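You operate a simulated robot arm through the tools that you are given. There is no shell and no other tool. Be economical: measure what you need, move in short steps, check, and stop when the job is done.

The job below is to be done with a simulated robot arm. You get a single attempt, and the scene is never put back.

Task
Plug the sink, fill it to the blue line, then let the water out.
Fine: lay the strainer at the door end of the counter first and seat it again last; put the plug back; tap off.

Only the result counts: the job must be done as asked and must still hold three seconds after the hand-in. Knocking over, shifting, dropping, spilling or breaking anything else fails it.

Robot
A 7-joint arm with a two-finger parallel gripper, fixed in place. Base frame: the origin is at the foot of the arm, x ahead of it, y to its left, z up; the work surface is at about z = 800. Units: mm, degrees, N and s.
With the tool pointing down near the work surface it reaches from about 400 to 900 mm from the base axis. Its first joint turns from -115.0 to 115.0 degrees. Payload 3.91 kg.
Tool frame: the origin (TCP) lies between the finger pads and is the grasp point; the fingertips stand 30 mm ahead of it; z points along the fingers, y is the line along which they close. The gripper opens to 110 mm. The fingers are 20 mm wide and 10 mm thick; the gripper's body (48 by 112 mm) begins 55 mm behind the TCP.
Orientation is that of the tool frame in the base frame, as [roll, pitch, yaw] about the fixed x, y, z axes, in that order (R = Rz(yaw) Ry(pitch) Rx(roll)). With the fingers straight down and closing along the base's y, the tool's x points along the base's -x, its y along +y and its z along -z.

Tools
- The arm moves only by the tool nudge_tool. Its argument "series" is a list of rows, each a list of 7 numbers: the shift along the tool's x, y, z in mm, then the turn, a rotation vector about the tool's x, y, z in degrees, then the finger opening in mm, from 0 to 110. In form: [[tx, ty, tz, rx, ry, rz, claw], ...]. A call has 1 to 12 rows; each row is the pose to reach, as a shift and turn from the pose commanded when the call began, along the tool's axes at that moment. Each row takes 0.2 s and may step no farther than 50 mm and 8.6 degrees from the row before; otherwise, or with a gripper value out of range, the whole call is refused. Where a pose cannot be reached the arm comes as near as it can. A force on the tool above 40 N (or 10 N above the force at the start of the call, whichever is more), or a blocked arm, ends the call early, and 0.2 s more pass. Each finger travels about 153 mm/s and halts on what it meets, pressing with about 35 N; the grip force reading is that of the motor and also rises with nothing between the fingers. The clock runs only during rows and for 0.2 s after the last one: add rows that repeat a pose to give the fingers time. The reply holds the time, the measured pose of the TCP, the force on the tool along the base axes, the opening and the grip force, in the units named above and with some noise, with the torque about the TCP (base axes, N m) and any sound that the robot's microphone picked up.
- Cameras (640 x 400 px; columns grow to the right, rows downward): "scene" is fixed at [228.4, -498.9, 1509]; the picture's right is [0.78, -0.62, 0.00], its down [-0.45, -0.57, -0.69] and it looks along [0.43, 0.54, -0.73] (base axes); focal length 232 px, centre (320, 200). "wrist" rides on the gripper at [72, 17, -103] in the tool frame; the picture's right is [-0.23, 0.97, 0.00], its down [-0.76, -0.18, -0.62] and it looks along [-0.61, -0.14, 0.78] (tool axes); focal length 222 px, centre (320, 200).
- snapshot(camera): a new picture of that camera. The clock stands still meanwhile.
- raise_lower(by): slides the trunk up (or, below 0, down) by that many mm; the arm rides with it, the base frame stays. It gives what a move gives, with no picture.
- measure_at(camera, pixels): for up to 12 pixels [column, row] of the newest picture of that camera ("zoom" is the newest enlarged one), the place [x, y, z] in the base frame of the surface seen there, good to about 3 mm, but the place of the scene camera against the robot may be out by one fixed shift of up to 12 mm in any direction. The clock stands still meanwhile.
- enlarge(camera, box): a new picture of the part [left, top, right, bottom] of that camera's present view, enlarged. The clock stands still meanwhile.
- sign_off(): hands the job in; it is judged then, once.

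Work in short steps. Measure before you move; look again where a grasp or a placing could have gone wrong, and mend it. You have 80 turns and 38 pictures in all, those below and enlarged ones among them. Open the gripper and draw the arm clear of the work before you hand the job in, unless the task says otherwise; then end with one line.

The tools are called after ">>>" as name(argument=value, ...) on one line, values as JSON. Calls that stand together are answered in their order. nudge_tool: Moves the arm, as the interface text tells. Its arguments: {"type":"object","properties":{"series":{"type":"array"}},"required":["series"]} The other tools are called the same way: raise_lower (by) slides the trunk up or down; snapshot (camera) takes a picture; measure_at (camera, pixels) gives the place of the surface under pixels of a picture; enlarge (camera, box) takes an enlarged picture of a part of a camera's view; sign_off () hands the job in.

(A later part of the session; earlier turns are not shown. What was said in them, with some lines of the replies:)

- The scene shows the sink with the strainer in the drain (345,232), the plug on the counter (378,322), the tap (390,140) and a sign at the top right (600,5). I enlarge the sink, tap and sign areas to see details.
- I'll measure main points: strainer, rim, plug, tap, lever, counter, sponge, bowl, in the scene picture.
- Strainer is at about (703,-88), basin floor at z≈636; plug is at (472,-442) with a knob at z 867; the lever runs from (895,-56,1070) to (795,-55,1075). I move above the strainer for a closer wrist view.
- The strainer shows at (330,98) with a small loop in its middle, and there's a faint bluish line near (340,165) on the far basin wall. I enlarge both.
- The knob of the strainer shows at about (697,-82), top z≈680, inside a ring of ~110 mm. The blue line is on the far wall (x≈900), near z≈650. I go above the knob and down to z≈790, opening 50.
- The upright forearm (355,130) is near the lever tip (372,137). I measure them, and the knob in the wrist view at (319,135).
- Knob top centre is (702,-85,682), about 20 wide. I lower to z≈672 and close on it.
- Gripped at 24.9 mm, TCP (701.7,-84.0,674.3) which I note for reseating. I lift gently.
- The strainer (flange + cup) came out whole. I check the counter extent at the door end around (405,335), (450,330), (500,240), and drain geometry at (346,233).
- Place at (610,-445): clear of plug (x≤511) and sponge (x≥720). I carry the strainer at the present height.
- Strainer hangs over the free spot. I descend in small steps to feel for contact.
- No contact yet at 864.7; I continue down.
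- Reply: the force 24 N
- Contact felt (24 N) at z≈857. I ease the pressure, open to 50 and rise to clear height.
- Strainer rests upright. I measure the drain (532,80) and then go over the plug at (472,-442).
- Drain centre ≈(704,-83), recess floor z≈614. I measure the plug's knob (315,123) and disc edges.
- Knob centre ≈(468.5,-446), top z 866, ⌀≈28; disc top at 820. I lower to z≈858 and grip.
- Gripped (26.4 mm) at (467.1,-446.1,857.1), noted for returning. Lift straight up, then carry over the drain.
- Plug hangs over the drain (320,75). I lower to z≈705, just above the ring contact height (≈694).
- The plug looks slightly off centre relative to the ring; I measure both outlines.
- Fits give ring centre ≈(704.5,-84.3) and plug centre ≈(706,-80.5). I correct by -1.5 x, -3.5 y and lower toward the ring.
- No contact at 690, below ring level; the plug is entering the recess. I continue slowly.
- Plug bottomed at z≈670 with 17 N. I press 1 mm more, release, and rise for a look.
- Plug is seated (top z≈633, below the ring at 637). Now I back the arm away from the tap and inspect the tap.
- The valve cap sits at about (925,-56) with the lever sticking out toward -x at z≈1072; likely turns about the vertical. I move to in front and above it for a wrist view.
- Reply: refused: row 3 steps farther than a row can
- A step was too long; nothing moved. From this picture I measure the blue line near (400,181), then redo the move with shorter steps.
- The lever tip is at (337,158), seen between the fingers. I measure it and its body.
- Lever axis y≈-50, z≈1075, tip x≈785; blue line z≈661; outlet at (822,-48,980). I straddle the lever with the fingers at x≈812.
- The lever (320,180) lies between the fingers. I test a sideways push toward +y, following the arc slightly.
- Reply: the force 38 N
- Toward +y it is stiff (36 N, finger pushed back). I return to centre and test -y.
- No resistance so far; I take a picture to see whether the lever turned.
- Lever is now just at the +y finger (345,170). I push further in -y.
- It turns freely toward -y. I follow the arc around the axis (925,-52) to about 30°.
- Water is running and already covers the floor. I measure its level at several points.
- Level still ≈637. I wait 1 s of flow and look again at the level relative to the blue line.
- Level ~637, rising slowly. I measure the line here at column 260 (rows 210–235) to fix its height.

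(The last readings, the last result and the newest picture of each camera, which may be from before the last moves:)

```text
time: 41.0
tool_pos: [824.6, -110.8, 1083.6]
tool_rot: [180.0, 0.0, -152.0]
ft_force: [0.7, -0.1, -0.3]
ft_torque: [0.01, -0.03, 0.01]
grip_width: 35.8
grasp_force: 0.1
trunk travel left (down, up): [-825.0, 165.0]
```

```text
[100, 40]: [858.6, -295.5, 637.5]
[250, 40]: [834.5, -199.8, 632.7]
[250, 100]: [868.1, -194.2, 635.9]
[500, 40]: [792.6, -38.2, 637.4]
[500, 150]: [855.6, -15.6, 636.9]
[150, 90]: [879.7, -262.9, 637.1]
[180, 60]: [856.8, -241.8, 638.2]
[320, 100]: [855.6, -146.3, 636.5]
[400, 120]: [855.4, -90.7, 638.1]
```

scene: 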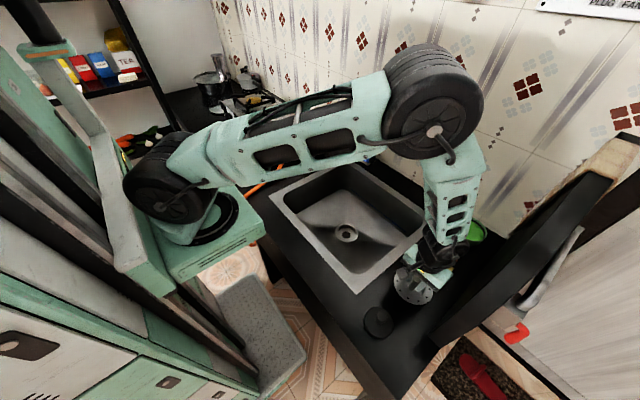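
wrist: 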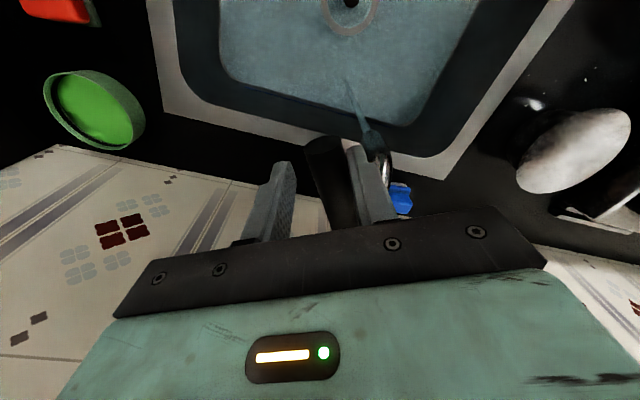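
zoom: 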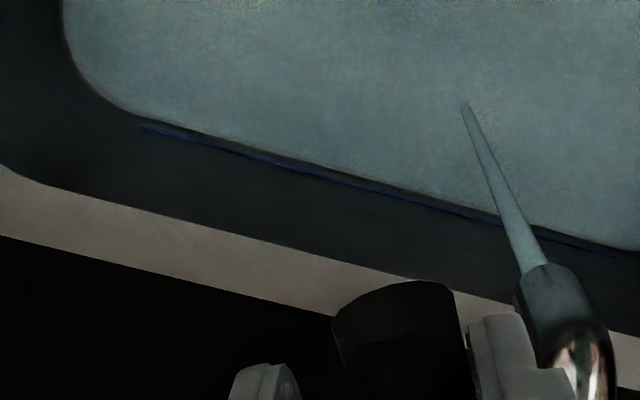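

The line is about 24 mm above the floor (z≈661) and the level creeps slowly. I let it run for about 5 s more, then look.

>>> nudge_tool(series=[[0, 0, 0, 0, 0, 0, 36], [0, 0, 0, 0, 0, 0, 36], [0, 0, 0, 0, 0, 0, 36], [0, 0, 0, 0, 0, 0, 36], [0, 0, 0, 0, 0, 0, 36], [0, 0, 0, 0, 0, 0, 36], [0, 0, 0, 0, 0, 0, 36], [0, 0, 0, 0, 0, 0, 36], [0, 0, 0, 0, 0, 0, 36], [0, 0, 0, 0, 0, 0, 36], [0, 0, 0, 0, 0, 0, 36], [0, 0, 0, 0, 0, 0, 36]])

>>> nudge_tool(series=[[0, 0, 0, 0, 0, 0, 36], [0, 0, 0, 0, 0, 0, 36], [0, 0, 0, 0, 0, 0, 36], [0, 0, 0, 0, 0, 0, 36], [0, 0, 0, 0, 0, 0, 36], [0, 0, 0, 0, 0, 0, 36], [0, 0, 0, 0, 0, 0, 36], [0, 0, 0, 0, 0, 0, 36], [0, 0, 0, 0, 0, 0, 36], [0, 0, 0, 0, 0, 0, 36], [0, 0, 0, 0, 0, 0, 36], [0, 0, 0, 0, 0, 0, 36]])

>>> enlarge(camera="wrist", box=[200, 60, 400, 160])

>>> measure_at(camera="zoom", pixels=[[100, 40], [250, 40], [250, 100], [500, 40], [500, 150], [150, 90], [180, 60], [320, 100], [400, 120]])

```text
time: 43.6
tool_pos: [824.2, -110.8, 1083.2]
tool_rot: [180.0, 0.0, -152.0]
ft_force: [0.4, -0.3, 0.0]
ft_torque: [0.02, -0.04, 0.0]
grip_width: 36.1
grasp_force: 0.0
trunk travel left (down, up): [-825.0, 165.0]
```

```text
time: 46.2
tool_pos: [824.1, -109.8, 1083.7]
tool_rot: [-180.0, 0.1, -151.9]
ft_force: [0.0, -0.7, -0.7]
ft_torque: [0.01, -0.03, -0.01]
grip_width: 35.9
grasp_force: 0.1
trunk travel left (down, up): [-825.0, 165.0]
```

```text
3.20 times, centred on (300, 110) of wrist
```

zoom: 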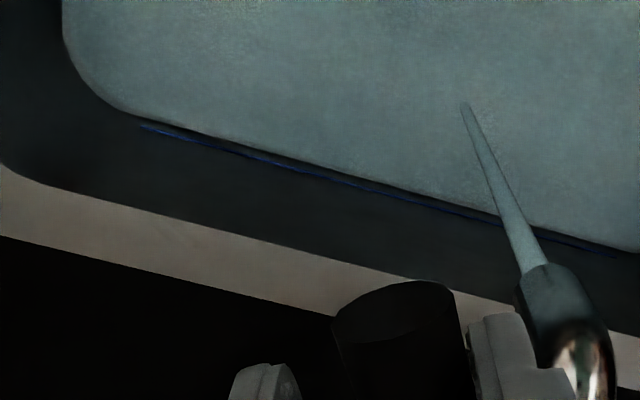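

```text
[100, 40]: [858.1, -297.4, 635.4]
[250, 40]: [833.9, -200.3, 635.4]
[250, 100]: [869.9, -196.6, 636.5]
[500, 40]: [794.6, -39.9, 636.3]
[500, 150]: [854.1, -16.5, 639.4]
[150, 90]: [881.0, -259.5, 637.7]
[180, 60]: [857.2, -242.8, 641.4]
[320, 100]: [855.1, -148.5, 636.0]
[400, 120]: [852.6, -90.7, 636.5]
```

The waterline edge appears a bit nearer to the line (250,158). I run 5 s more and zoom in harder on the line.

>>> nudge_tool(series=[[0, 0, 0, 0, 0, 0, 36], [0, 0, 0, 0, 0, 0, 36], [0, 0, 0, 0, 0, 0, 36], [0, 0, 0, 0, 0, 0, 36], [0, 0, 0, 0, 0, 0, 36], [0, 0, 0, 0, 0, 0, 36], [0, 0, 0, 0, 0, 0, 36], [0, 0, 0, 0, 0, 0, 36], [0, 0, 0, 0, 0, 0, 36], [0, 0, 0, 0, 0, 0, 36], [0, 0, 0, 0, 0, 0, 36], [0, 0, 0, 0, 0, 0, 36]])

>>> nudge_tool(series=[[0, 0, 0, 0, 0, 0, 36], [0, 0, 0, 0, 0, 0, 36], [0, 0, 0, 0, 0, 0, 36], [0, 0, 0, 0, 0, 0, 36], [0, 0, 0, 0, 0, 0, 36], [0, 0, 0, 0, 0, 0, 36], [0, 0, 0, 0, 0, 0, 36], [0, 0, 0, 0, 0, 0, 36], [0, 0, 0, 0, 0, 0, 36], [0, 0, 0, 0, 0, 0, 36], [0, 0, 0, 0, 0, 0, 36], [0, 0, 0, 0, 0, 0, 36]])

>>> enlarge(camera="wrist", box=[235, 80, 315, 130])

>>> measure_at(camera="zoom", pixels=[[320, 200], [320, 220], [320, 180], [320, 160], [320, 140], [320, 100], [320, 60], [320, 240], [320, 170], [320, 150]])

```text
time: 48.8
tool_pos: [824.4, -111.4, 1083.2]
tool_rot: [180.0, -0.1, -152.0]
ft_force: [0.4, -0.2, -0.5]
ft_torque: [0.0, -0.01, -0.02]
grip_width: 35.9
grasp_force: 0.0
trunk travel left (down, up): [-825.0, 165.0]
```

```text
time: 51.4
tool_pos: [825.3, -111.3, 1082.3]
tool_rot: [180.0, 0.0, -152.0]
ft_force: [0.2, 0.5, -0.7]
ft_torque: [0.0, 0.0, 0.01]
grip_width: 36.1
grasp_force: 0.0
trunk travel left (down, up): [-825.0, 165.0]
```

```text
8.00 times, centred on (275, 105) of wrist
```

zoom: 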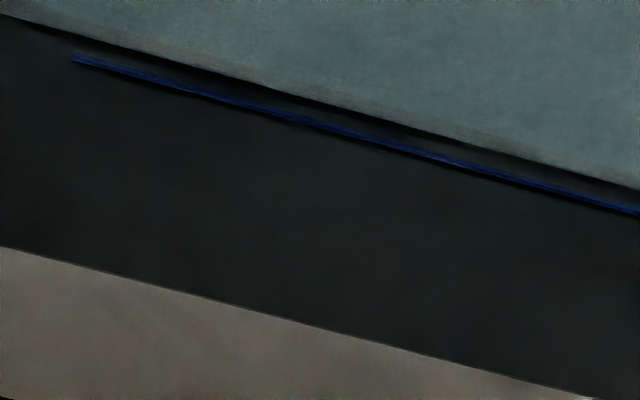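

```text
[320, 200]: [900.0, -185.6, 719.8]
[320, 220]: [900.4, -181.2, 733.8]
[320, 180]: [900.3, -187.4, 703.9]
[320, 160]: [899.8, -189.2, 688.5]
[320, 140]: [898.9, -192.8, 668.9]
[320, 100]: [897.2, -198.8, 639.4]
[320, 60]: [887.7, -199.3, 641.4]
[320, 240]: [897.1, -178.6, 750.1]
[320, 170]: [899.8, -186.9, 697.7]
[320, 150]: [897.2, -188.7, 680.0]
```

Calibrating rows: line at row 127 → z≈659, water edge at row ~102 → z≈639. Flow is slow at this opening, so I turn the lever further, to ~60°.

>>> nudge_tool(series=[[-1.6, -15, 0, 0, 0, -8, 36], [-5.5, -30.7, 0, 0, 0, -16, 36], [-11.6, -45.7, 0, 0, 0, -24, 36], [-19.7, -59.7, 0, 0, 0, -32, 36], [-19.7, -59.7, 0, 0, 0, -32, 36], [-19.7, -59.7, 0, 0, 0, -32, 36], [-19.7, -59.7, 0, 0, 0, -32, 36], [-19.7, -59.7, 0, 0, 0, -32, 36], [-19.7, -59.7, 0, 0, 0, -32, 36], [-19.7, -59.7, 0, 0, 0, -32, 36]])

>>> snapshot(camera="wrist")

>>> measure_at(camera="wrist", pixels=[[300, 30], [350, 40], [400, 50], [320, 20], [380, 20], [440, 40], [420, 80], [360, 60]])

```text
time: 53.6
tool_pos: [869.6, -153.9, 1084.5]
tool_rot: [-180.0, 0.0, -120.0]
ft_force: [0.0, -0.9, 0.0]
ft_torque: [0.05, -0.01, 0.0]
grip_width: 36.0
grasp_force: 0.1
trunk travel left (down, up): [-825.0, 165.0]
```

```text
6 pictures are left
```

wrist: 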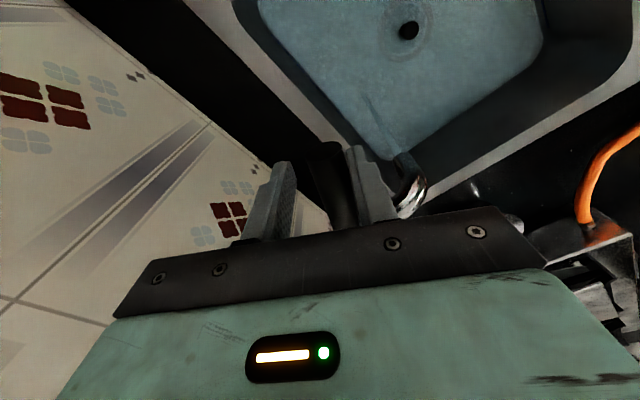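

```text
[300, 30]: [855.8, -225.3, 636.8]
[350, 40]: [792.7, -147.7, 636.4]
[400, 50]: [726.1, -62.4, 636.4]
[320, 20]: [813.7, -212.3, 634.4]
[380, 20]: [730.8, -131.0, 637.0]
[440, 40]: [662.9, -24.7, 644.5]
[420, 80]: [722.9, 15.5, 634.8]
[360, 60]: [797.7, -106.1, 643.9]
```

The water now hides the ring (410,30), so it's deeper. I measure across the visible water edges at the basin walls to find the true water line.

>>> measure_at(camera="wrist", pixels=[[300, 72], [304, 72], [308, 72], [312, 72], [296, 72], [538, 30], [542, 30], [546, 30], [550, 30], [534, 30], [480, 93], [490, 93]])

>>> enlarge(camera="wrist", box=[250, 0, 570, 180])

```text
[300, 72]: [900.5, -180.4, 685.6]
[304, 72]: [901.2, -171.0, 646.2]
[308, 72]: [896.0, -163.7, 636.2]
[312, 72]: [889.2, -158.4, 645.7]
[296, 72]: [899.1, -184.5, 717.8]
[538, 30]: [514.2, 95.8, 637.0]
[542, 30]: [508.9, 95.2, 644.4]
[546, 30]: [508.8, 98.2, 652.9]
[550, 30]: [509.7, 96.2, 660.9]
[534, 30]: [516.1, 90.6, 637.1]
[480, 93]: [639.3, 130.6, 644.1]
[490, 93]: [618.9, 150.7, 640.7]
```

```text
2.00 times, centred on (410, 90) of wrist
```

zoom: 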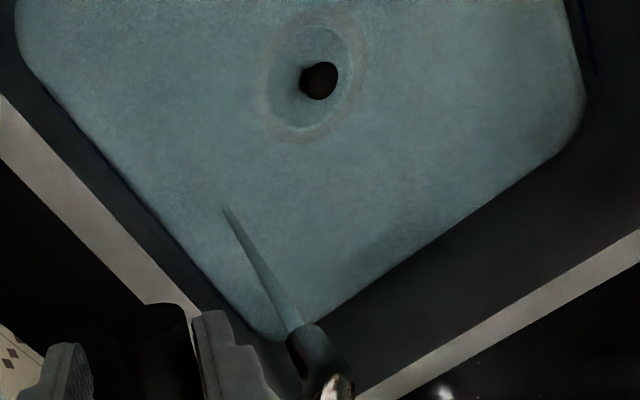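

Water edge on the near wall (wrist 539,30) reads about z 639–641, the line there at col ~549 (z≈660). I let it run 5 s more at this opening and zoom on that wall.

>>> nudge_tool(series=[[0, 0, 0, 0, 0, 0, 36], [0, 0, 0, 0, 0, 0, 36], [0, 0, 0, 0, 0, 0, 36], [0, 0, 0, 0, 0, 0, 36], [0, 0, 0, 0, 0, 0, 36], [0, 0, 0, 0, 0, 0, 36], [0, 0, 0, 0, 0, 0, 36], [0, 0, 0, 0, 0, 0, 36], [0, 0, 0, 0, 0, 0, 36], [0, 0, 0, 0, 0, 0, 36], [0, 0, 0, 0, 0, 0, 36], [0, 0, 0, 0, 0, 0, 36]])

>>> nudge_tool(series=[[0, 0, 0, 0, 0, 0, 36], [0, 0, 0, 0, 0, 0, 36], [0, 0, 0, 0, 0, 0, 36], [0, 0, 0, 0, 0, 0, 36], [0, 0, 0, 0, 0, 0, 36], [0, 0, 0, 0, 0, 0, 36], [0, 0, 0, 0, 0, 0, 36], [0, 0, 0, 0, 0, 0, 36], [0, 0, 0, 0, 0, 0, 36], [0, 0, 0, 0, 0, 0, 36], [0, 0, 0, 0, 0, 0, 36], [0, 0, 0, 0, 0, 0, 36]])

>>> enlarge(camera="wrist", box=[410, 0, 570, 80])

>>> measure_at(camera="zoom", pixels=[[490, 60], [500, 60], [510, 60], [520, 60], [530, 60], [540, 60], [550, 60], [560, 60], [400, 100], [300, 100], [300, 160], [400, 60]])

```text
time: 56.2
tool_pos: [868.6, -153.2, 1083.6]
tool_rot: [180.0, 0.1, -120.0]
ft_force: [0.5, 0.0, 0.2]
ft_torque: [-0.02, -0.02, -0.02]
grip_width: 36.1
grasp_force: 0.0
trunk travel left (down, up): [-825.0, 165.0]
```

```text
time: 58.8
tool_pos: [870.6, -153.9, 1085.0]
tool_rot: [-179.9, 0.0, -119.9]
ft_force: [0.2, -0.2, -0.3]
ft_torque: [0.01, 0.0, 0.02]
grip_width: 35.8
grasp_force: 0.0
trunk travel left (down, up): [-825.0, 165.0]
```

```text
4.00 times, centred on (490, 40) of wrist
```

zoom: 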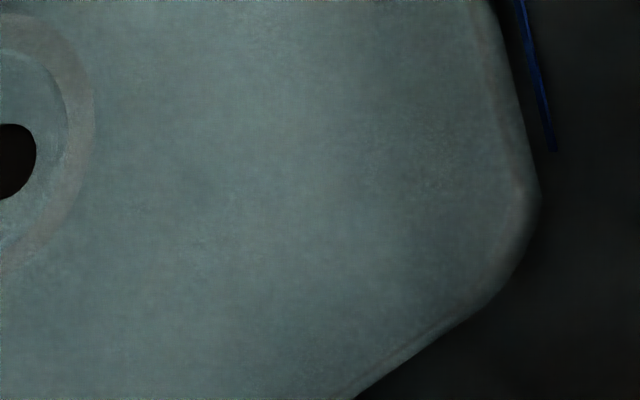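

```text
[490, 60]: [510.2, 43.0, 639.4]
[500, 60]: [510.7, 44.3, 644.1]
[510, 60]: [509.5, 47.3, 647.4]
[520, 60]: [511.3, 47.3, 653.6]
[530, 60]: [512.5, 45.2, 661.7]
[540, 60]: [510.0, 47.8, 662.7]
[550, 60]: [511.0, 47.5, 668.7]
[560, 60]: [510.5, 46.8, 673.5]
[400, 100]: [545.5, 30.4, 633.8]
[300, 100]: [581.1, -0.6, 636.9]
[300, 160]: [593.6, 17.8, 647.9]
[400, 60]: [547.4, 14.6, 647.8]
```

Now clear: the water edge at (506,60) is z≈646, line at (532,60) z≈660; surface readings ≈648. Rate ≈0.65 mm/s. I run 13 s more, then look.

>>> nudge_tool(series=[[0, 0, 0, 0, 0, 0, 36], [0, 0, 0, 0, 0, 0, 36], [0, 0, 0, 0, 0, 0, 36], [0, 0, 0, 0, 0, 0, 36], [0, 0, 0, 0, 0, 0, 36], [0, 0, 0, 0, 0, 0, 36], [0, 0, 0, 0, 0, 0, 36], [0, 0, 0, 0, 0, 0, 36], [0, 0, 0, 0, 0, 0, 36], [0, 0, 0, 0, 0, 0, 36], [0, 0, 0, 0, 0, 0, 36], [0, 0, 0, 0, 0, 0, 36]])

>>> nudge_tool(series=[[0, 0, 0, 0, 0, 0, 36], [0, 0, 0, 0, 0, 0, 36], [0, 0, 0, 0, 0, 0, 36], [0, 0, 0, 0, 0, 0, 36], [0, 0, 0, 0, 0, 0, 36], [0, 0, 0, 0, 0, 0, 36], [0, 0, 0, 0, 0, 0, 36], [0, 0, 0, 0, 0, 0, 36], [0, 0, 0, 0, 0, 0, 36], [0, 0, 0, 0, 0, 0, 36], [0, 0, 0, 0, 0, 0, 36], [0, 0, 0, 0, 0, 0, 36]])

>>> nudge_tool(series=[[0, 0, 0, 0, 0, 0, 36], [0, 0, 0, 0, 0, 0, 36], [0, 0, 0, 0, 0, 0, 36], [0, 0, 0, 0, 0, 0, 36], [0, 0, 0, 0, 0, 0, 36], [0, 0, 0, 0, 0, 0, 36], [0, 0, 0, 0, 0, 0, 36], [0, 0, 0, 0, 0, 0, 36], [0, 0, 0, 0, 0, 0, 36], [0, 0, 0, 0, 0, 0, 36], [0, 0, 0, 0, 0, 0, 36], [0, 0, 0, 0, 0, 0, 36]])

>>> nudge_tool(series=[[0, 0, 0, 0, 0, 0, 36], [0, 0, 0, 0, 0, 0, 36], [0, 0, 0, 0, 0, 0, 36], [0, 0, 0, 0, 0, 0, 36], [0, 0, 0, 0, 0, 0, 36], [0, 0, 0, 0, 0, 0, 36], [0, 0, 0, 0, 0, 0, 36], [0, 0, 0, 0, 0, 0, 36], [0, 0, 0, 0, 0, 0, 36], [0, 0, 0, 0, 0, 0, 36], [0, 0, 0, 0, 0, 0, 36], [0, 0, 0, 0, 0, 0, 36]])

>>> enlarge(camera="wrist", box=[410, 0, 570, 80])

>>> measure_at(camera="zoom", pixels=[[300, 100], [300, 160], [400, 60], [400, 100], [200, 100], [250, 200], [350, 200], [150, 300], [420, 150], [100, 350], [350, 50], [250, 50]])

```text
time: 61.4
tool_pos: [870.0, -154.3, 1083.9]
tool_rot: [-180.0, 0.1, -120.0]
ft_force: [0.4, 0.0, -0.5]
ft_torque: [0.0, 0.01, -0.02]
grip_width: 36.2
grasp_force: 0.0
trunk travel left (down, up): [-825.0, 165.0]
```

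```text
time: 64.0
tool_pos: [869.3, -154.9, 1083.6]
tool_rot: [-180.0, -0.1, -119.9]
ft_force: [0.8, 0.6, 0.2]
ft_torque: [-0.02, 0.0, 0.01]
grip_width: 36.4
grasp_force: 0.0
trunk travel left (down, up): [-825.0, 165.0]
```

```text
time: 66.6
tool_pos: [869.5, -154.5, 1083.5]
tool_rot: [180.0, 0.0, -120.0]
ft_force: [0.5, 0.0, 0.5]
ft_torque: [0.0, -0.01, -0.01]
grip_width: 35.8
grasp_force: 0.0
trunk travel left (down, up): [-825.0, 165.0]
```

```text
time: 69.2
tool_pos: [869.6, -155.1, 1082.6]
tool_rot: [180.0, 0.0, -120.0]
ft_force: [0.3, 0.4, 0.5]
ft_torque: [0.0, -0.03, -0.01]
grip_width: 35.9
grasp_force: 0.0
trunk travel left (down, up): [-825.0, 165.0]
```

```text
4.00 times, centred on (490, 40) of wrist
```

zoom: 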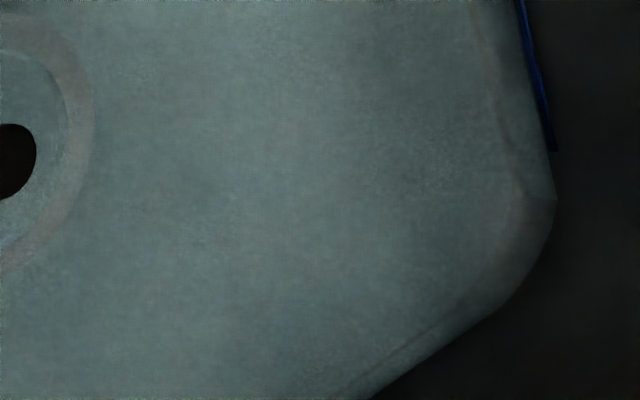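

```text
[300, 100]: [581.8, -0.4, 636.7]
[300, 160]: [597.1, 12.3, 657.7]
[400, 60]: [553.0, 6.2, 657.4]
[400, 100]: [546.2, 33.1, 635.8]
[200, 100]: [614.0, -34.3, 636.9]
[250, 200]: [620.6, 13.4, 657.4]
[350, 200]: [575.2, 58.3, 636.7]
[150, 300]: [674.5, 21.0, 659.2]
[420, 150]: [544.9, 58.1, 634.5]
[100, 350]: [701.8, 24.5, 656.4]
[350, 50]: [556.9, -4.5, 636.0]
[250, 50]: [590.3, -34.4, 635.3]
```

Surface readings now average ≈657.6, touching the line's lower edge (line z≈660). I hold 0.6 s more and turn the lever back along the arc in the same call.

>>> nudge_tool(series=[[0, 0, 0, 0, 0, 0, 36], [0, 0, 0, 0, 0, 0, 36], [0, 0, 0, 0, 0, 0, 36], [-0.8, 17.2, 0, 0, 0, 7.5, 36], [-4.1, 34.3, 0, 0, 0, 15, 36], [-10, 50.5, 0, 0, 0, 22.5, 36], [-18.1, 65.6, 0, 0, 0, 30, 36], [-28.4, 79.6, 0, 0, 0, 37.5, 36], [-40.7, 91.7, 0, 0, 0, 45, 36], [-54.5, 101.9, 0, 0, 0, 52.5, 36], [-69.1, 109.7, 0, 0, 0, 60, 36], [-69.1, 109.7, 0, 0, 0, 60, 36]])

```text
time: 71.8
tool_pos: [808.9, -40.9, 1083.0]
tool_rot: [180.0, 0.0, 179.8]
ft_force: [2.0, -5.9, -1.0]
ft_torque: [-0.07, -0.04, -0.02]
grip_width: 38.8
grasp_force: 3.0
trunk travel left (down, up): [-825.0, 165.0]
```

The lever meets its stop (−5.9 N). I press 3 mm more to be sure, recentre, lift off and back, and take a picture to verify no flow and the level.

>>> nudge_tool(series=[[0, 3, 0, 0, 0, 0, 36], [0, -8, 0, 0, 0, 0, 50], [0, -10, 0, 0, 0, 0, 60], [0, -10, -45, 0, 0, 0, 60], [0, -10, -90, 0, 0, 0, 60], [40, -10, -100, 0, 0, 0, 60], [75, -10, -100, 0, 0, 0, 60], [75, -10, -100, 0, 0, 0, 60]])

>>> enlarge(camera="wrist", box=[180, 0, 440, 200])

>>> measure_at(camera="zoom", pixels=[[200, 100], [200, 150], [300, 200], [400, 100], [350, 150], [250, 200], [480, 100], [450, 150], [150, 100], [320, 220], [400, 200], [500, 150]])

```text
time: 73.6
tool_pos: [733.6, -49.3, 1182.3]
tool_rot: [179.9, 0.0, -179.9]
ft_force: [0.4, -0.7, 0.8]
ft_torque: [0.0, 0.01, 0.02]
grip_width: 60.2
grasp_force: 0.1
trunk travel left (down, up): [-825.0, 165.0]
```

```text
2.00 times, centred on (310, 100) of wrist
```

zoom: 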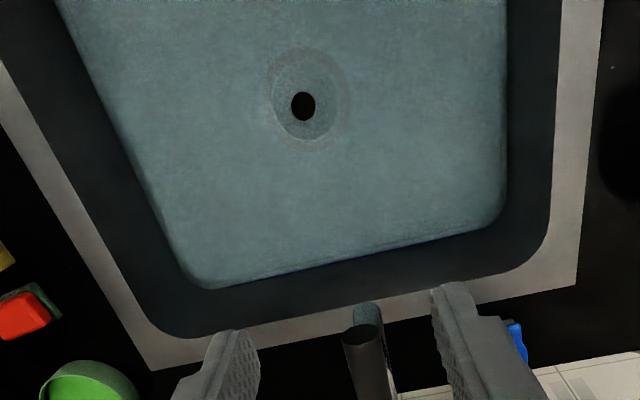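

```text
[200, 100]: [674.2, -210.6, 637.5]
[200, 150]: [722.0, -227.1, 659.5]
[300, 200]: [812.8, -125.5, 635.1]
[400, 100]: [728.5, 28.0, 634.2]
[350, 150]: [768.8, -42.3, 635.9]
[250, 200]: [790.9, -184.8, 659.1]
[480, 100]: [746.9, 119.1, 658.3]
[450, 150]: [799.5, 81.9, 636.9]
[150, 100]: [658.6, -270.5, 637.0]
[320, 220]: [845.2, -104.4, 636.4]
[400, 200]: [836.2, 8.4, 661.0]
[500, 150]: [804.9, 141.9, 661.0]
```

Surface ≈660, right at the line; no stream under the spout, so the tap is off. Now I go down over the plug knob (702.5,-86).

>>> nudge_tool(series=[[31, -37, 0, 0, 0, 0, 60], [31, -37, 45, 0, 0, 0, 55], [31, -37, 90, 0, 0, 0, 55], [31, -37, 135, 0, 0, 0, 55], [31, -37, 180, 0, 0, 0, 55], [31, -37, 225, 0, 0, 0, 55], [31, -37, 270, 0, 0, 0, 55], [31, -37, 315, 0, 0, 0, 55], [31, -37, 360, 0, 0, 0, 55], [31, -37, 402, 0, 0, 0, 55], [31, -37, 402, 0, 0, 0, 55]])

```text
time: 76.0
tool_pos: [702.2, -86.0, 781.9]
tool_rot: [180.0, 0.0, 180.0]
ft_force: [0.4, -0.2, -0.4]
ft_torque: [-0.01, -0.01, 0.0]
grip_width: 54.9
grasp_force: 0.1
trunk travel left (down, up): [-825.0, 165.0]
```

In place; down 110 mm, grip the knob.

>>> nudge_tool(series=[[0, 0, 40, 0, 0, 0, 55], [0, 0, 75, 0, 0, 0, 55], [0, 0, 95, 0, 0, 0, 55], [0, 0, 110.5, 0, 0, 0, 55], [0, 0, 110.5, 0, 0, 0, 40], [0, 0, 110.5, 0, 0, 0, 5], [0, 0, 110.5, 0, 0, 0, 5], [0, 0, 110.5, 0, 0, 0, 5]])

```text
time: 77.8
tool_pos: [702.6, -85.2, 669.2]
tool_rot: [179.9, 0.0, 180.0]
ft_force: [-0.8, 0.0, 0.0]
ft_torque: [0.0, 0.0, 0.0]
grip_width: 26.4
grasp_force: 35.1
trunk travel left (down, up): [-825.0, 165.0]
```

Gripped (26.4). Lift slowly out of the drain and water.

>>> nudge_tool(series=[[0, 0, -6, 0, 0, 0, 5], [0, 0, -14, 0, 0, 0, 5], [0, 0, -24, 0, 0, 0, 5], [0, 0, -40, 0, 0, 0, 5], [0, 0, -60, 0, 0, 0, 5], [0, 0, -90, 0, 0, 0, 5], [0, 0, -130, 0, 0, 0, 5], [0, 0, -175, 0, 0, 0, 5], [0, 0, -220, 0, 0, 0, 5], [0, 0, -265, 0, 0, 0, 5], [0, 0, -309, 0, 0, 0, 5], [0, 0, -309, 0, 0, 0, 5]])

```text
time: 80.4
tool_pos: [702.5, -86.8, 978.6]
tool_rot: [179.9, 0.1, -180.0]
ft_force: [-0.4, 0.4, -1.6]
ft_torque: [0.01, 0.01, -0.01]
grip_width: 26.8
grasp_force: 34.7
trunk travel left (down, up): [-825.0, 165.0]
```

Plug is out. I carry it back to its original place at (467,-446).

>>> nudge_tool(series=[[24, -36, 0, 0, 0, 0, 5], [48, -72, 0, 0, 0, 0, 5], [71, -108, 0, 0, 0, 0, 5], [95, -144, 0, 0, 0, 0, 5], [118, -180, 0, 0, 0, 0, 5], [142, -216, 0, 0, 0, 0, 5], [165, -252, 0, 0, 0, 0, 5], [189, -288, 0, 0, 0, 0, 5], [212, -324, 0, 0, 0, 0, 5], [235, -360, 0, 0, 0, 0, 5], [235, -360, 0, 0, 0, 0, 5]])

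>>> nudge_tool(series=[[0, 0, 40, 0, 0, 0, 5], [0, 0, 80, 0, 0, 0, 5], [0, 0, 105, 0, 0, 0, 5], [0, 0, 114, 0, 0, 0, 5], [0, 0, 114, 0, 0, 0, 5]])

```text
time: 82.8
tool_pos: [467.6, -446.5, 980.3]
tool_rot: [180.0, 0.0, 180.0]
ft_force: [-0.3, -0.2, -0.6]
ft_torque: [0.0, -0.02, 0.0]
grip_width: 26.3
grasp_force: 35.0
trunk travel left (down, up): [-825.0, 165.0]
```

```text
time: 84.0
tool_pos: [466.9, -446.4, 865.2]
tool_rot: [180.0, 0.1, -180.0]
ft_force: [-0.2, -0.3, -0.3]
ft_torque: [-0.03, 0.0, 0.03]
grip_width: 27.4
grasp_force: 35.4
trunk travel left (down, up): [-825.0, 165.0]
```

Now the last few mm to contact (expected z≈856–857).

>>> nudge_tool(series=[[0, 0, 3, 0, 0, 0, 5], [0, 0, 6, 0, 0, 0, 5], [0, 0, 8, 0, 0, 0, 5], [0, 0, 8, 0, 0, 0, 5]])

```text
time: 85.0
tool_pos: [468.1, -446.6, 857.4]
tool_rot: [-180.0, 0.0, 179.9]
ft_force: [0.4, 1.2, -0.5]
ft_torque: [0.0, 0.03, -0.05]
grip_width: 26.7
grasp_force: 35.5
trunk travel left (down, up): [-825.0, 165.0]
```

>>> nudge_tool(series=[[0, 0, 1.5, 0, 0, 0, 5], [0, 0, 3, 0, 0, 0, 5], [0, 0, 3, 0, 0, 0, 5]])

```text
time: 85.8
tool_pos: [468.7, -447.5, 855.6]
tool_rot: [-179.9, 0.1, -180.0]
ft_force: [-1.4, 1.2, 25.1]
ft_torque: [0.1, 0.06, 0.04]
grip_width: 26.4
grasp_force: 35.4
trunk travel left (down, up): [-825.0, 165.0]
```

Contact (25 N). Ease up, release, rise and shift above the strainer at (610,-446).

>>> nudge_tool(series=[[0, 0, -2, 0, 0, 0, 5], [0, 0, -2, 0, 0, 0, 30], [0, 0, -2, 0, 0, 0, 55], [0, 0, -2, 0, 0, 0, 55], [0, 0, -35, 0, 0, 0, 55], [0, 0, -75, 0, 0, 0, 55], [0, 0, -108, 0, 0, 0, 55], [-45, 0, -108, 0, 0, 0, 50], [-90, 0, -108, 0, 0, 0, 50], [-135, 1, -108, 0, 0, 0, 50], [-142, 1, -108, 0, 0, 0, 50], [-142, 1, -108, 0, 0, 0, 50]])

>>> snapshot(camera="wrist")

```text
time: 88.4
tool_pos: [609.5, -445.3, 962.2]
tool_rot: [-180.0, 0.0, -180.0]
ft_force: [-1.4, -0.3, 0.3]
ft_torque: [0.05, -0.06, 0.02]
grip_width: 50.1
grasp_force: 0.0
trunk travel left (down, up): [-825.0, 165.0]
```

```text
1 pictures are left
```

wrist: 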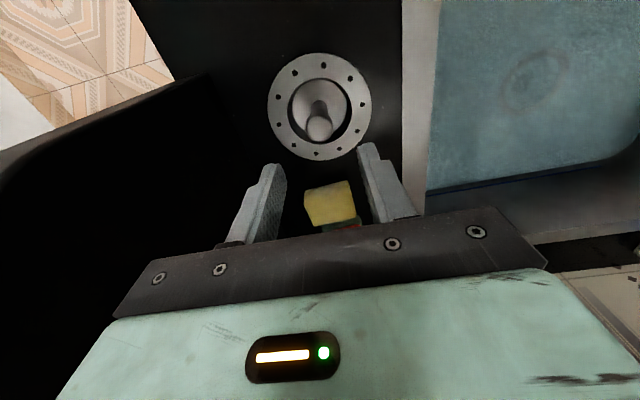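

The strainer is as left (320,110); the basin is still draining. I measure the water surface.

>>> measure_at(camera="wrist", pixels=[[480, 40], [500, 60], [560, 30], [600, 60], [480, 100], [540, 130], [600, 100], [460, 150], [520, 20], [580, 130], [500, 130], [620, 30]])

>>> measure_at(camera="wrist", pixels=[[450, 20], [450, 60], [450, 100], [470, 80], [490, 150], [520, 110], [570, 80], [610, 130], [318, 126], [308, 126], [330, 126]])

```text
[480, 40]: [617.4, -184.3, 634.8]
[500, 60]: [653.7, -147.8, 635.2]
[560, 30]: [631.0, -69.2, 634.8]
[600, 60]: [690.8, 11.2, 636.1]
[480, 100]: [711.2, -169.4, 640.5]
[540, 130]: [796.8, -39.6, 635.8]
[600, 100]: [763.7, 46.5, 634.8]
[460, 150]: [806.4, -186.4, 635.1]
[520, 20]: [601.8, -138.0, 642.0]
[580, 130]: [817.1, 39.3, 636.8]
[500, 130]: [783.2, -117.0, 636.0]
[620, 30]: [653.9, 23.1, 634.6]
```

```text
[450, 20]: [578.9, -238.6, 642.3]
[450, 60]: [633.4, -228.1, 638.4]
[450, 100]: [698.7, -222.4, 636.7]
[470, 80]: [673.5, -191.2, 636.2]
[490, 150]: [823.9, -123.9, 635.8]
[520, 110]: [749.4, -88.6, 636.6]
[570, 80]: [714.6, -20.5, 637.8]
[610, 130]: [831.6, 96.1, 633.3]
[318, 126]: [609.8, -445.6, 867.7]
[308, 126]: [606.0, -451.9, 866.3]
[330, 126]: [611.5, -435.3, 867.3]
```

Surface ≈641 and falling (~2 mm/s), it'll be empty shortly. I lower onto the strainer knob and grip it.

>>> nudge_tool(series=[[0, 0, 40, 0, 0, 0, 50], [0, 0, 80, 0, 0, 0, 50], [0, 0, 104, 0, 0, 0, 50], [0, 0, 104, 0, 0, 0, 35], [0, 0, 104, 0, 0, 0, 5], [0, 0, 104, 0, 0, 0, 5], [0, 0, 104, 0, 0, 0, 5]])

>>> nudge_tool(series=[[0, 0, -15, 0, 0, 0, 5], [0, 0, -45, 0, 0, 0, 5], [0, 0, -85, 0, 0, 0, 5], [0, 0, -110, 0, 0, 0, 5], [0, 0, -110, 0, 0, 0, 5]])

```text
time: 90.0
tool_pos: [610.2, -444.7, 858.2]
tool_rot: [180.0, 0.0, -179.9]
ft_force: [0.4, 0.5, 0.3]
ft_torque: [-0.02, -0.05, -0.02]
grip_width: 24.9
grasp_force: 34.8
trunk travel left (down, up): [-825.0, 165.0]
```

```text
time: 91.2
tool_pos: [609.8, -445.5, 967.6]
tool_rot: [179.9, 0.1, -180.0]
ft_force: [0.4, -0.1, 0.4]
ft_torque: [0.01, 0.0, -0.04]
grip_width: 24.8
grasp_force: 35.0
trunk travel left (down, up): [-825.0, 165.0]
```

Gripped at the same offset as before. Carry back over the drain to (702,-84).

>>> nudge_tool(series=[[-11, 45, 0, 0, 0, 0, 5], [-23, 90, 0, 0, 0, 0, 5], [-34, 135, 0, 0, 0, 0, 5], [-46, 180, 0, 0, 0, 0, 5], [-57, 225, 0, 0, 0, 0, 5], [-69, 270, 0, 0, 0, 0, 5], [-80, 316, 0, 0, 0, 0, 5], [-92, 361, 0, 0, 0, 0, 5], [-92, 361, 0, 0, 0, 0, 5]])

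>>> nudge_tool(series=[[0, 0, 45, 0, 0, 0, 5], [0, 0, 90, 0, 0, 0, 5], [0, 0, 135, 0, 0, 0, 5], [0, 0, 180, 0, 0, 0, 5], [0, 0, 220, 0, 0, 0, 5], [0, 0, 250, 0, 0, 0, 5], [0, 0, 250, 0, 0, 0, 5]])

```text
time: 93.2
tool_pos: [702.6, -83.3, 968.4]
tool_rot: [-179.9, 0.1, 179.9]
ft_force: [0.5, 0.3, -1.0]
ft_torque: [-0.03, 0.0, 0.01]
grip_width: 24.8
grasp_force: 34.6
trunk travel left (down, up): [-825.0, 165.0]
```

```text
time: 94.8
tool_pos: [702.2, -84.9, 717.7]
tool_rot: [180.0, 0.0, 180.0]
ft_force: [-0.8, 0.7, -0.2]
ft_torque: [-0.03, -0.01, 0.0]
grip_width: 24.8
grasp_force: 34.9
trunk travel left (down, up): [-825.0, 165.0]
```

I wait 2.6 s above the drain so the basin empties fully, then lower toward the seat at z≈674.

>>> nudge_tool(series=[[0, 0, 0, 0, 0, 0, 5], [0, 0, 0, 0, 0, 0, 5], [0, 0, 0, 0, 0, 0, 5], [0, 0, 0, 0, 0, 0, 5], [0, 0, 0, 0, 0, 0, 5], [0, 0, 0, 0, 0, 0, 5], [0, 0, 0, 0, 0, 0, 5], [0, 0, 0, 0, 0, 0, 5], [0, 0, 0, 0, 0, 0, 5], [0, 0, 0, 0, 0, 0, 5], [0, 0, 0, 0, 0, 0, 5], [0, 0, 0, 0, 0, 0, 5]])

>>> nudge_tool(series=[[0, 0, 12, 0, 0, 0, 5], [0, 0, 22, 0, 0, 0, 5], [0, 0, 28, 0, 0, 0, 5], [0, 0, 34, 0, 0, 0, 5], [0, 0, 38, 0, 0, 0, 5], [0, 0, 38, 0, 0, 0, 5]])

```text
time: 97.4
tool_pos: [701.7, -84.2, 718.5]
tool_rot: [179.9, 0.0, 180.0]
ft_force: [0.1, -0.6, -0.1]
ft_torque: [-0.03, -0.01, -0.01]
grip_width: 24.7
grasp_force: 35.2
trunk travel left (down, up): [-825.0, 165.0]
```

```text
time: 98.8
tool_pos: [701.1, -83.5, 680.4]
tool_rot: [180.0, 0.0, 180.0]
ft_force: [-0.4, 0.8, -0.6]
ft_torque: [-0.03, -0.03, 0.0]
grip_width: 24.9
grasp_force: 35.2
trunk travel left (down, up): [-825.0, 165.0]
```

Free at 680; continuing the last ~6–8 mm to contact.

>>> nudge_tool(series=[[0, 0, 2, 0, 0, 0, 5], [0, 0, 4, 0, 0, 0, 5], [0, 0, 6, 0, 0, 0, 5], [0, 0, 7.5, 0, 0, 0, 5], [0, 0, 7.5, 0, 0, 0, 5]])

```text
time: 100.0
tool_pos: [701.9, -84.2, 673.7]
tool_rot: [180.0, 0.1, 180.0]
ft_force: [-1.4, -1.2, 9.0]
ft_torque: [-0.18, 0.17, -0.04]
grip_width: 24.7
grasp_force: 35.9
trunk travel left (down, up): [-825.0, 165.0]
```

Contact at 673.7, matching the original 674.3. Press slightly, release and withdraw up and back, then use the last picture to verify.

>>> nudge_tool(series=[[0, 0, 1, 0, 0, 0, 5], [0, 0, -1, 0, 0, 0, 5], [0, 0, -1, 0, 0, 0, 30], [0, 0, -1, 0, 0, 0, 50], [0, 0, -1, 0, 0, 0, 50], [0, 0, -40, 0, 0, 0, 50], [0, 0, -85, 0, 0, 0, 50], [0, 0, -130, 0, 0, 0, 50], [0, 0, -175, 0, 0, 0, 50], [0, 0, -220, 0, 0, 0, 50], [0, 0, -265, 0, 0, 0, 50], [0, 0, -265, 0, 0, 0, 50]])

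>>> nudge_tool(series=[[30, -20, -30, 0, 0, 0, 50], [60, -40, -60, 0, 0, 0, 80], [90, -60, -90, 0, 0, 0, 110], [120, -80, -120, 0, 0, 0, 110], [140, -100, -150, 0, 0, 0, 110], [140, -100, -150, 0, 0, 0, 110]])

>>> snapshot(camera="wrist")

>>> measure_at(camera="wrist", pixels=[[400, 40], [350, 60], [450, 60], [400, 150], [330, 120], [460, 120]])

```text
time: 102.6
tool_pos: [701.3, -84.8, 937.2]
tool_rot: [179.9, 0.0, -180.0]
ft_force: [0.1, -0.2, -1.0]
ft_torque: [0.01, -0.02, 0.01]
grip_width: 50.1
grasp_force: 0.0
trunk travel left (down, up): [-825.0, 165.0]
```

```text
time: 104.0
tool_pos: [562.5, -185.4, 1088.4]
tool_rot: [-179.9, 0.0, -180.0]
ft_force: [-0.5, -0.3, 0.4]
ft_torque: [-0.05, 0.0, -0.04]
grip_width: 110.1
grasp_force: 0.0
trunk travel left (down, up): [-825.0, 165.0]
```

```text
0 pictures are left
```

wrist: 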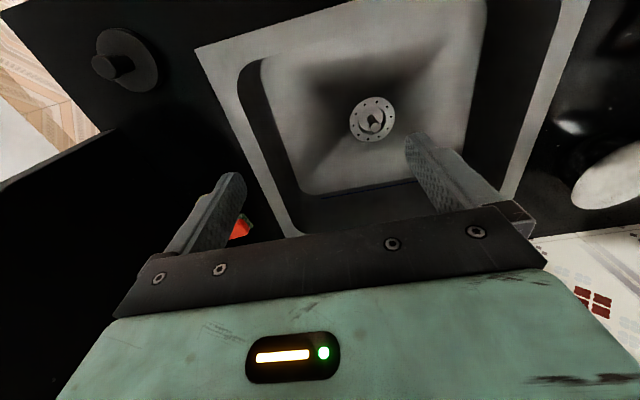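

```text
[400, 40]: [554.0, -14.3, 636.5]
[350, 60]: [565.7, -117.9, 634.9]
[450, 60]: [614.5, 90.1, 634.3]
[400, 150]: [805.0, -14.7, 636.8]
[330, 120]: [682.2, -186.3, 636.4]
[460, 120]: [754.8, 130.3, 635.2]
```

The sink is empty, the strainer is seated (372,118), the plug is back at (127,60), and the tap shows no stream. The arm is clear and the gripper open, so I hand in.

>>> sign_off()

```text
The job is handed in.
```

The job is handed in: I plugged the sink, filled it to the blue line (within about 1 mm by my measurements) and drained it; the strainer is seated again, the plug is back in its place, and the tap is off.
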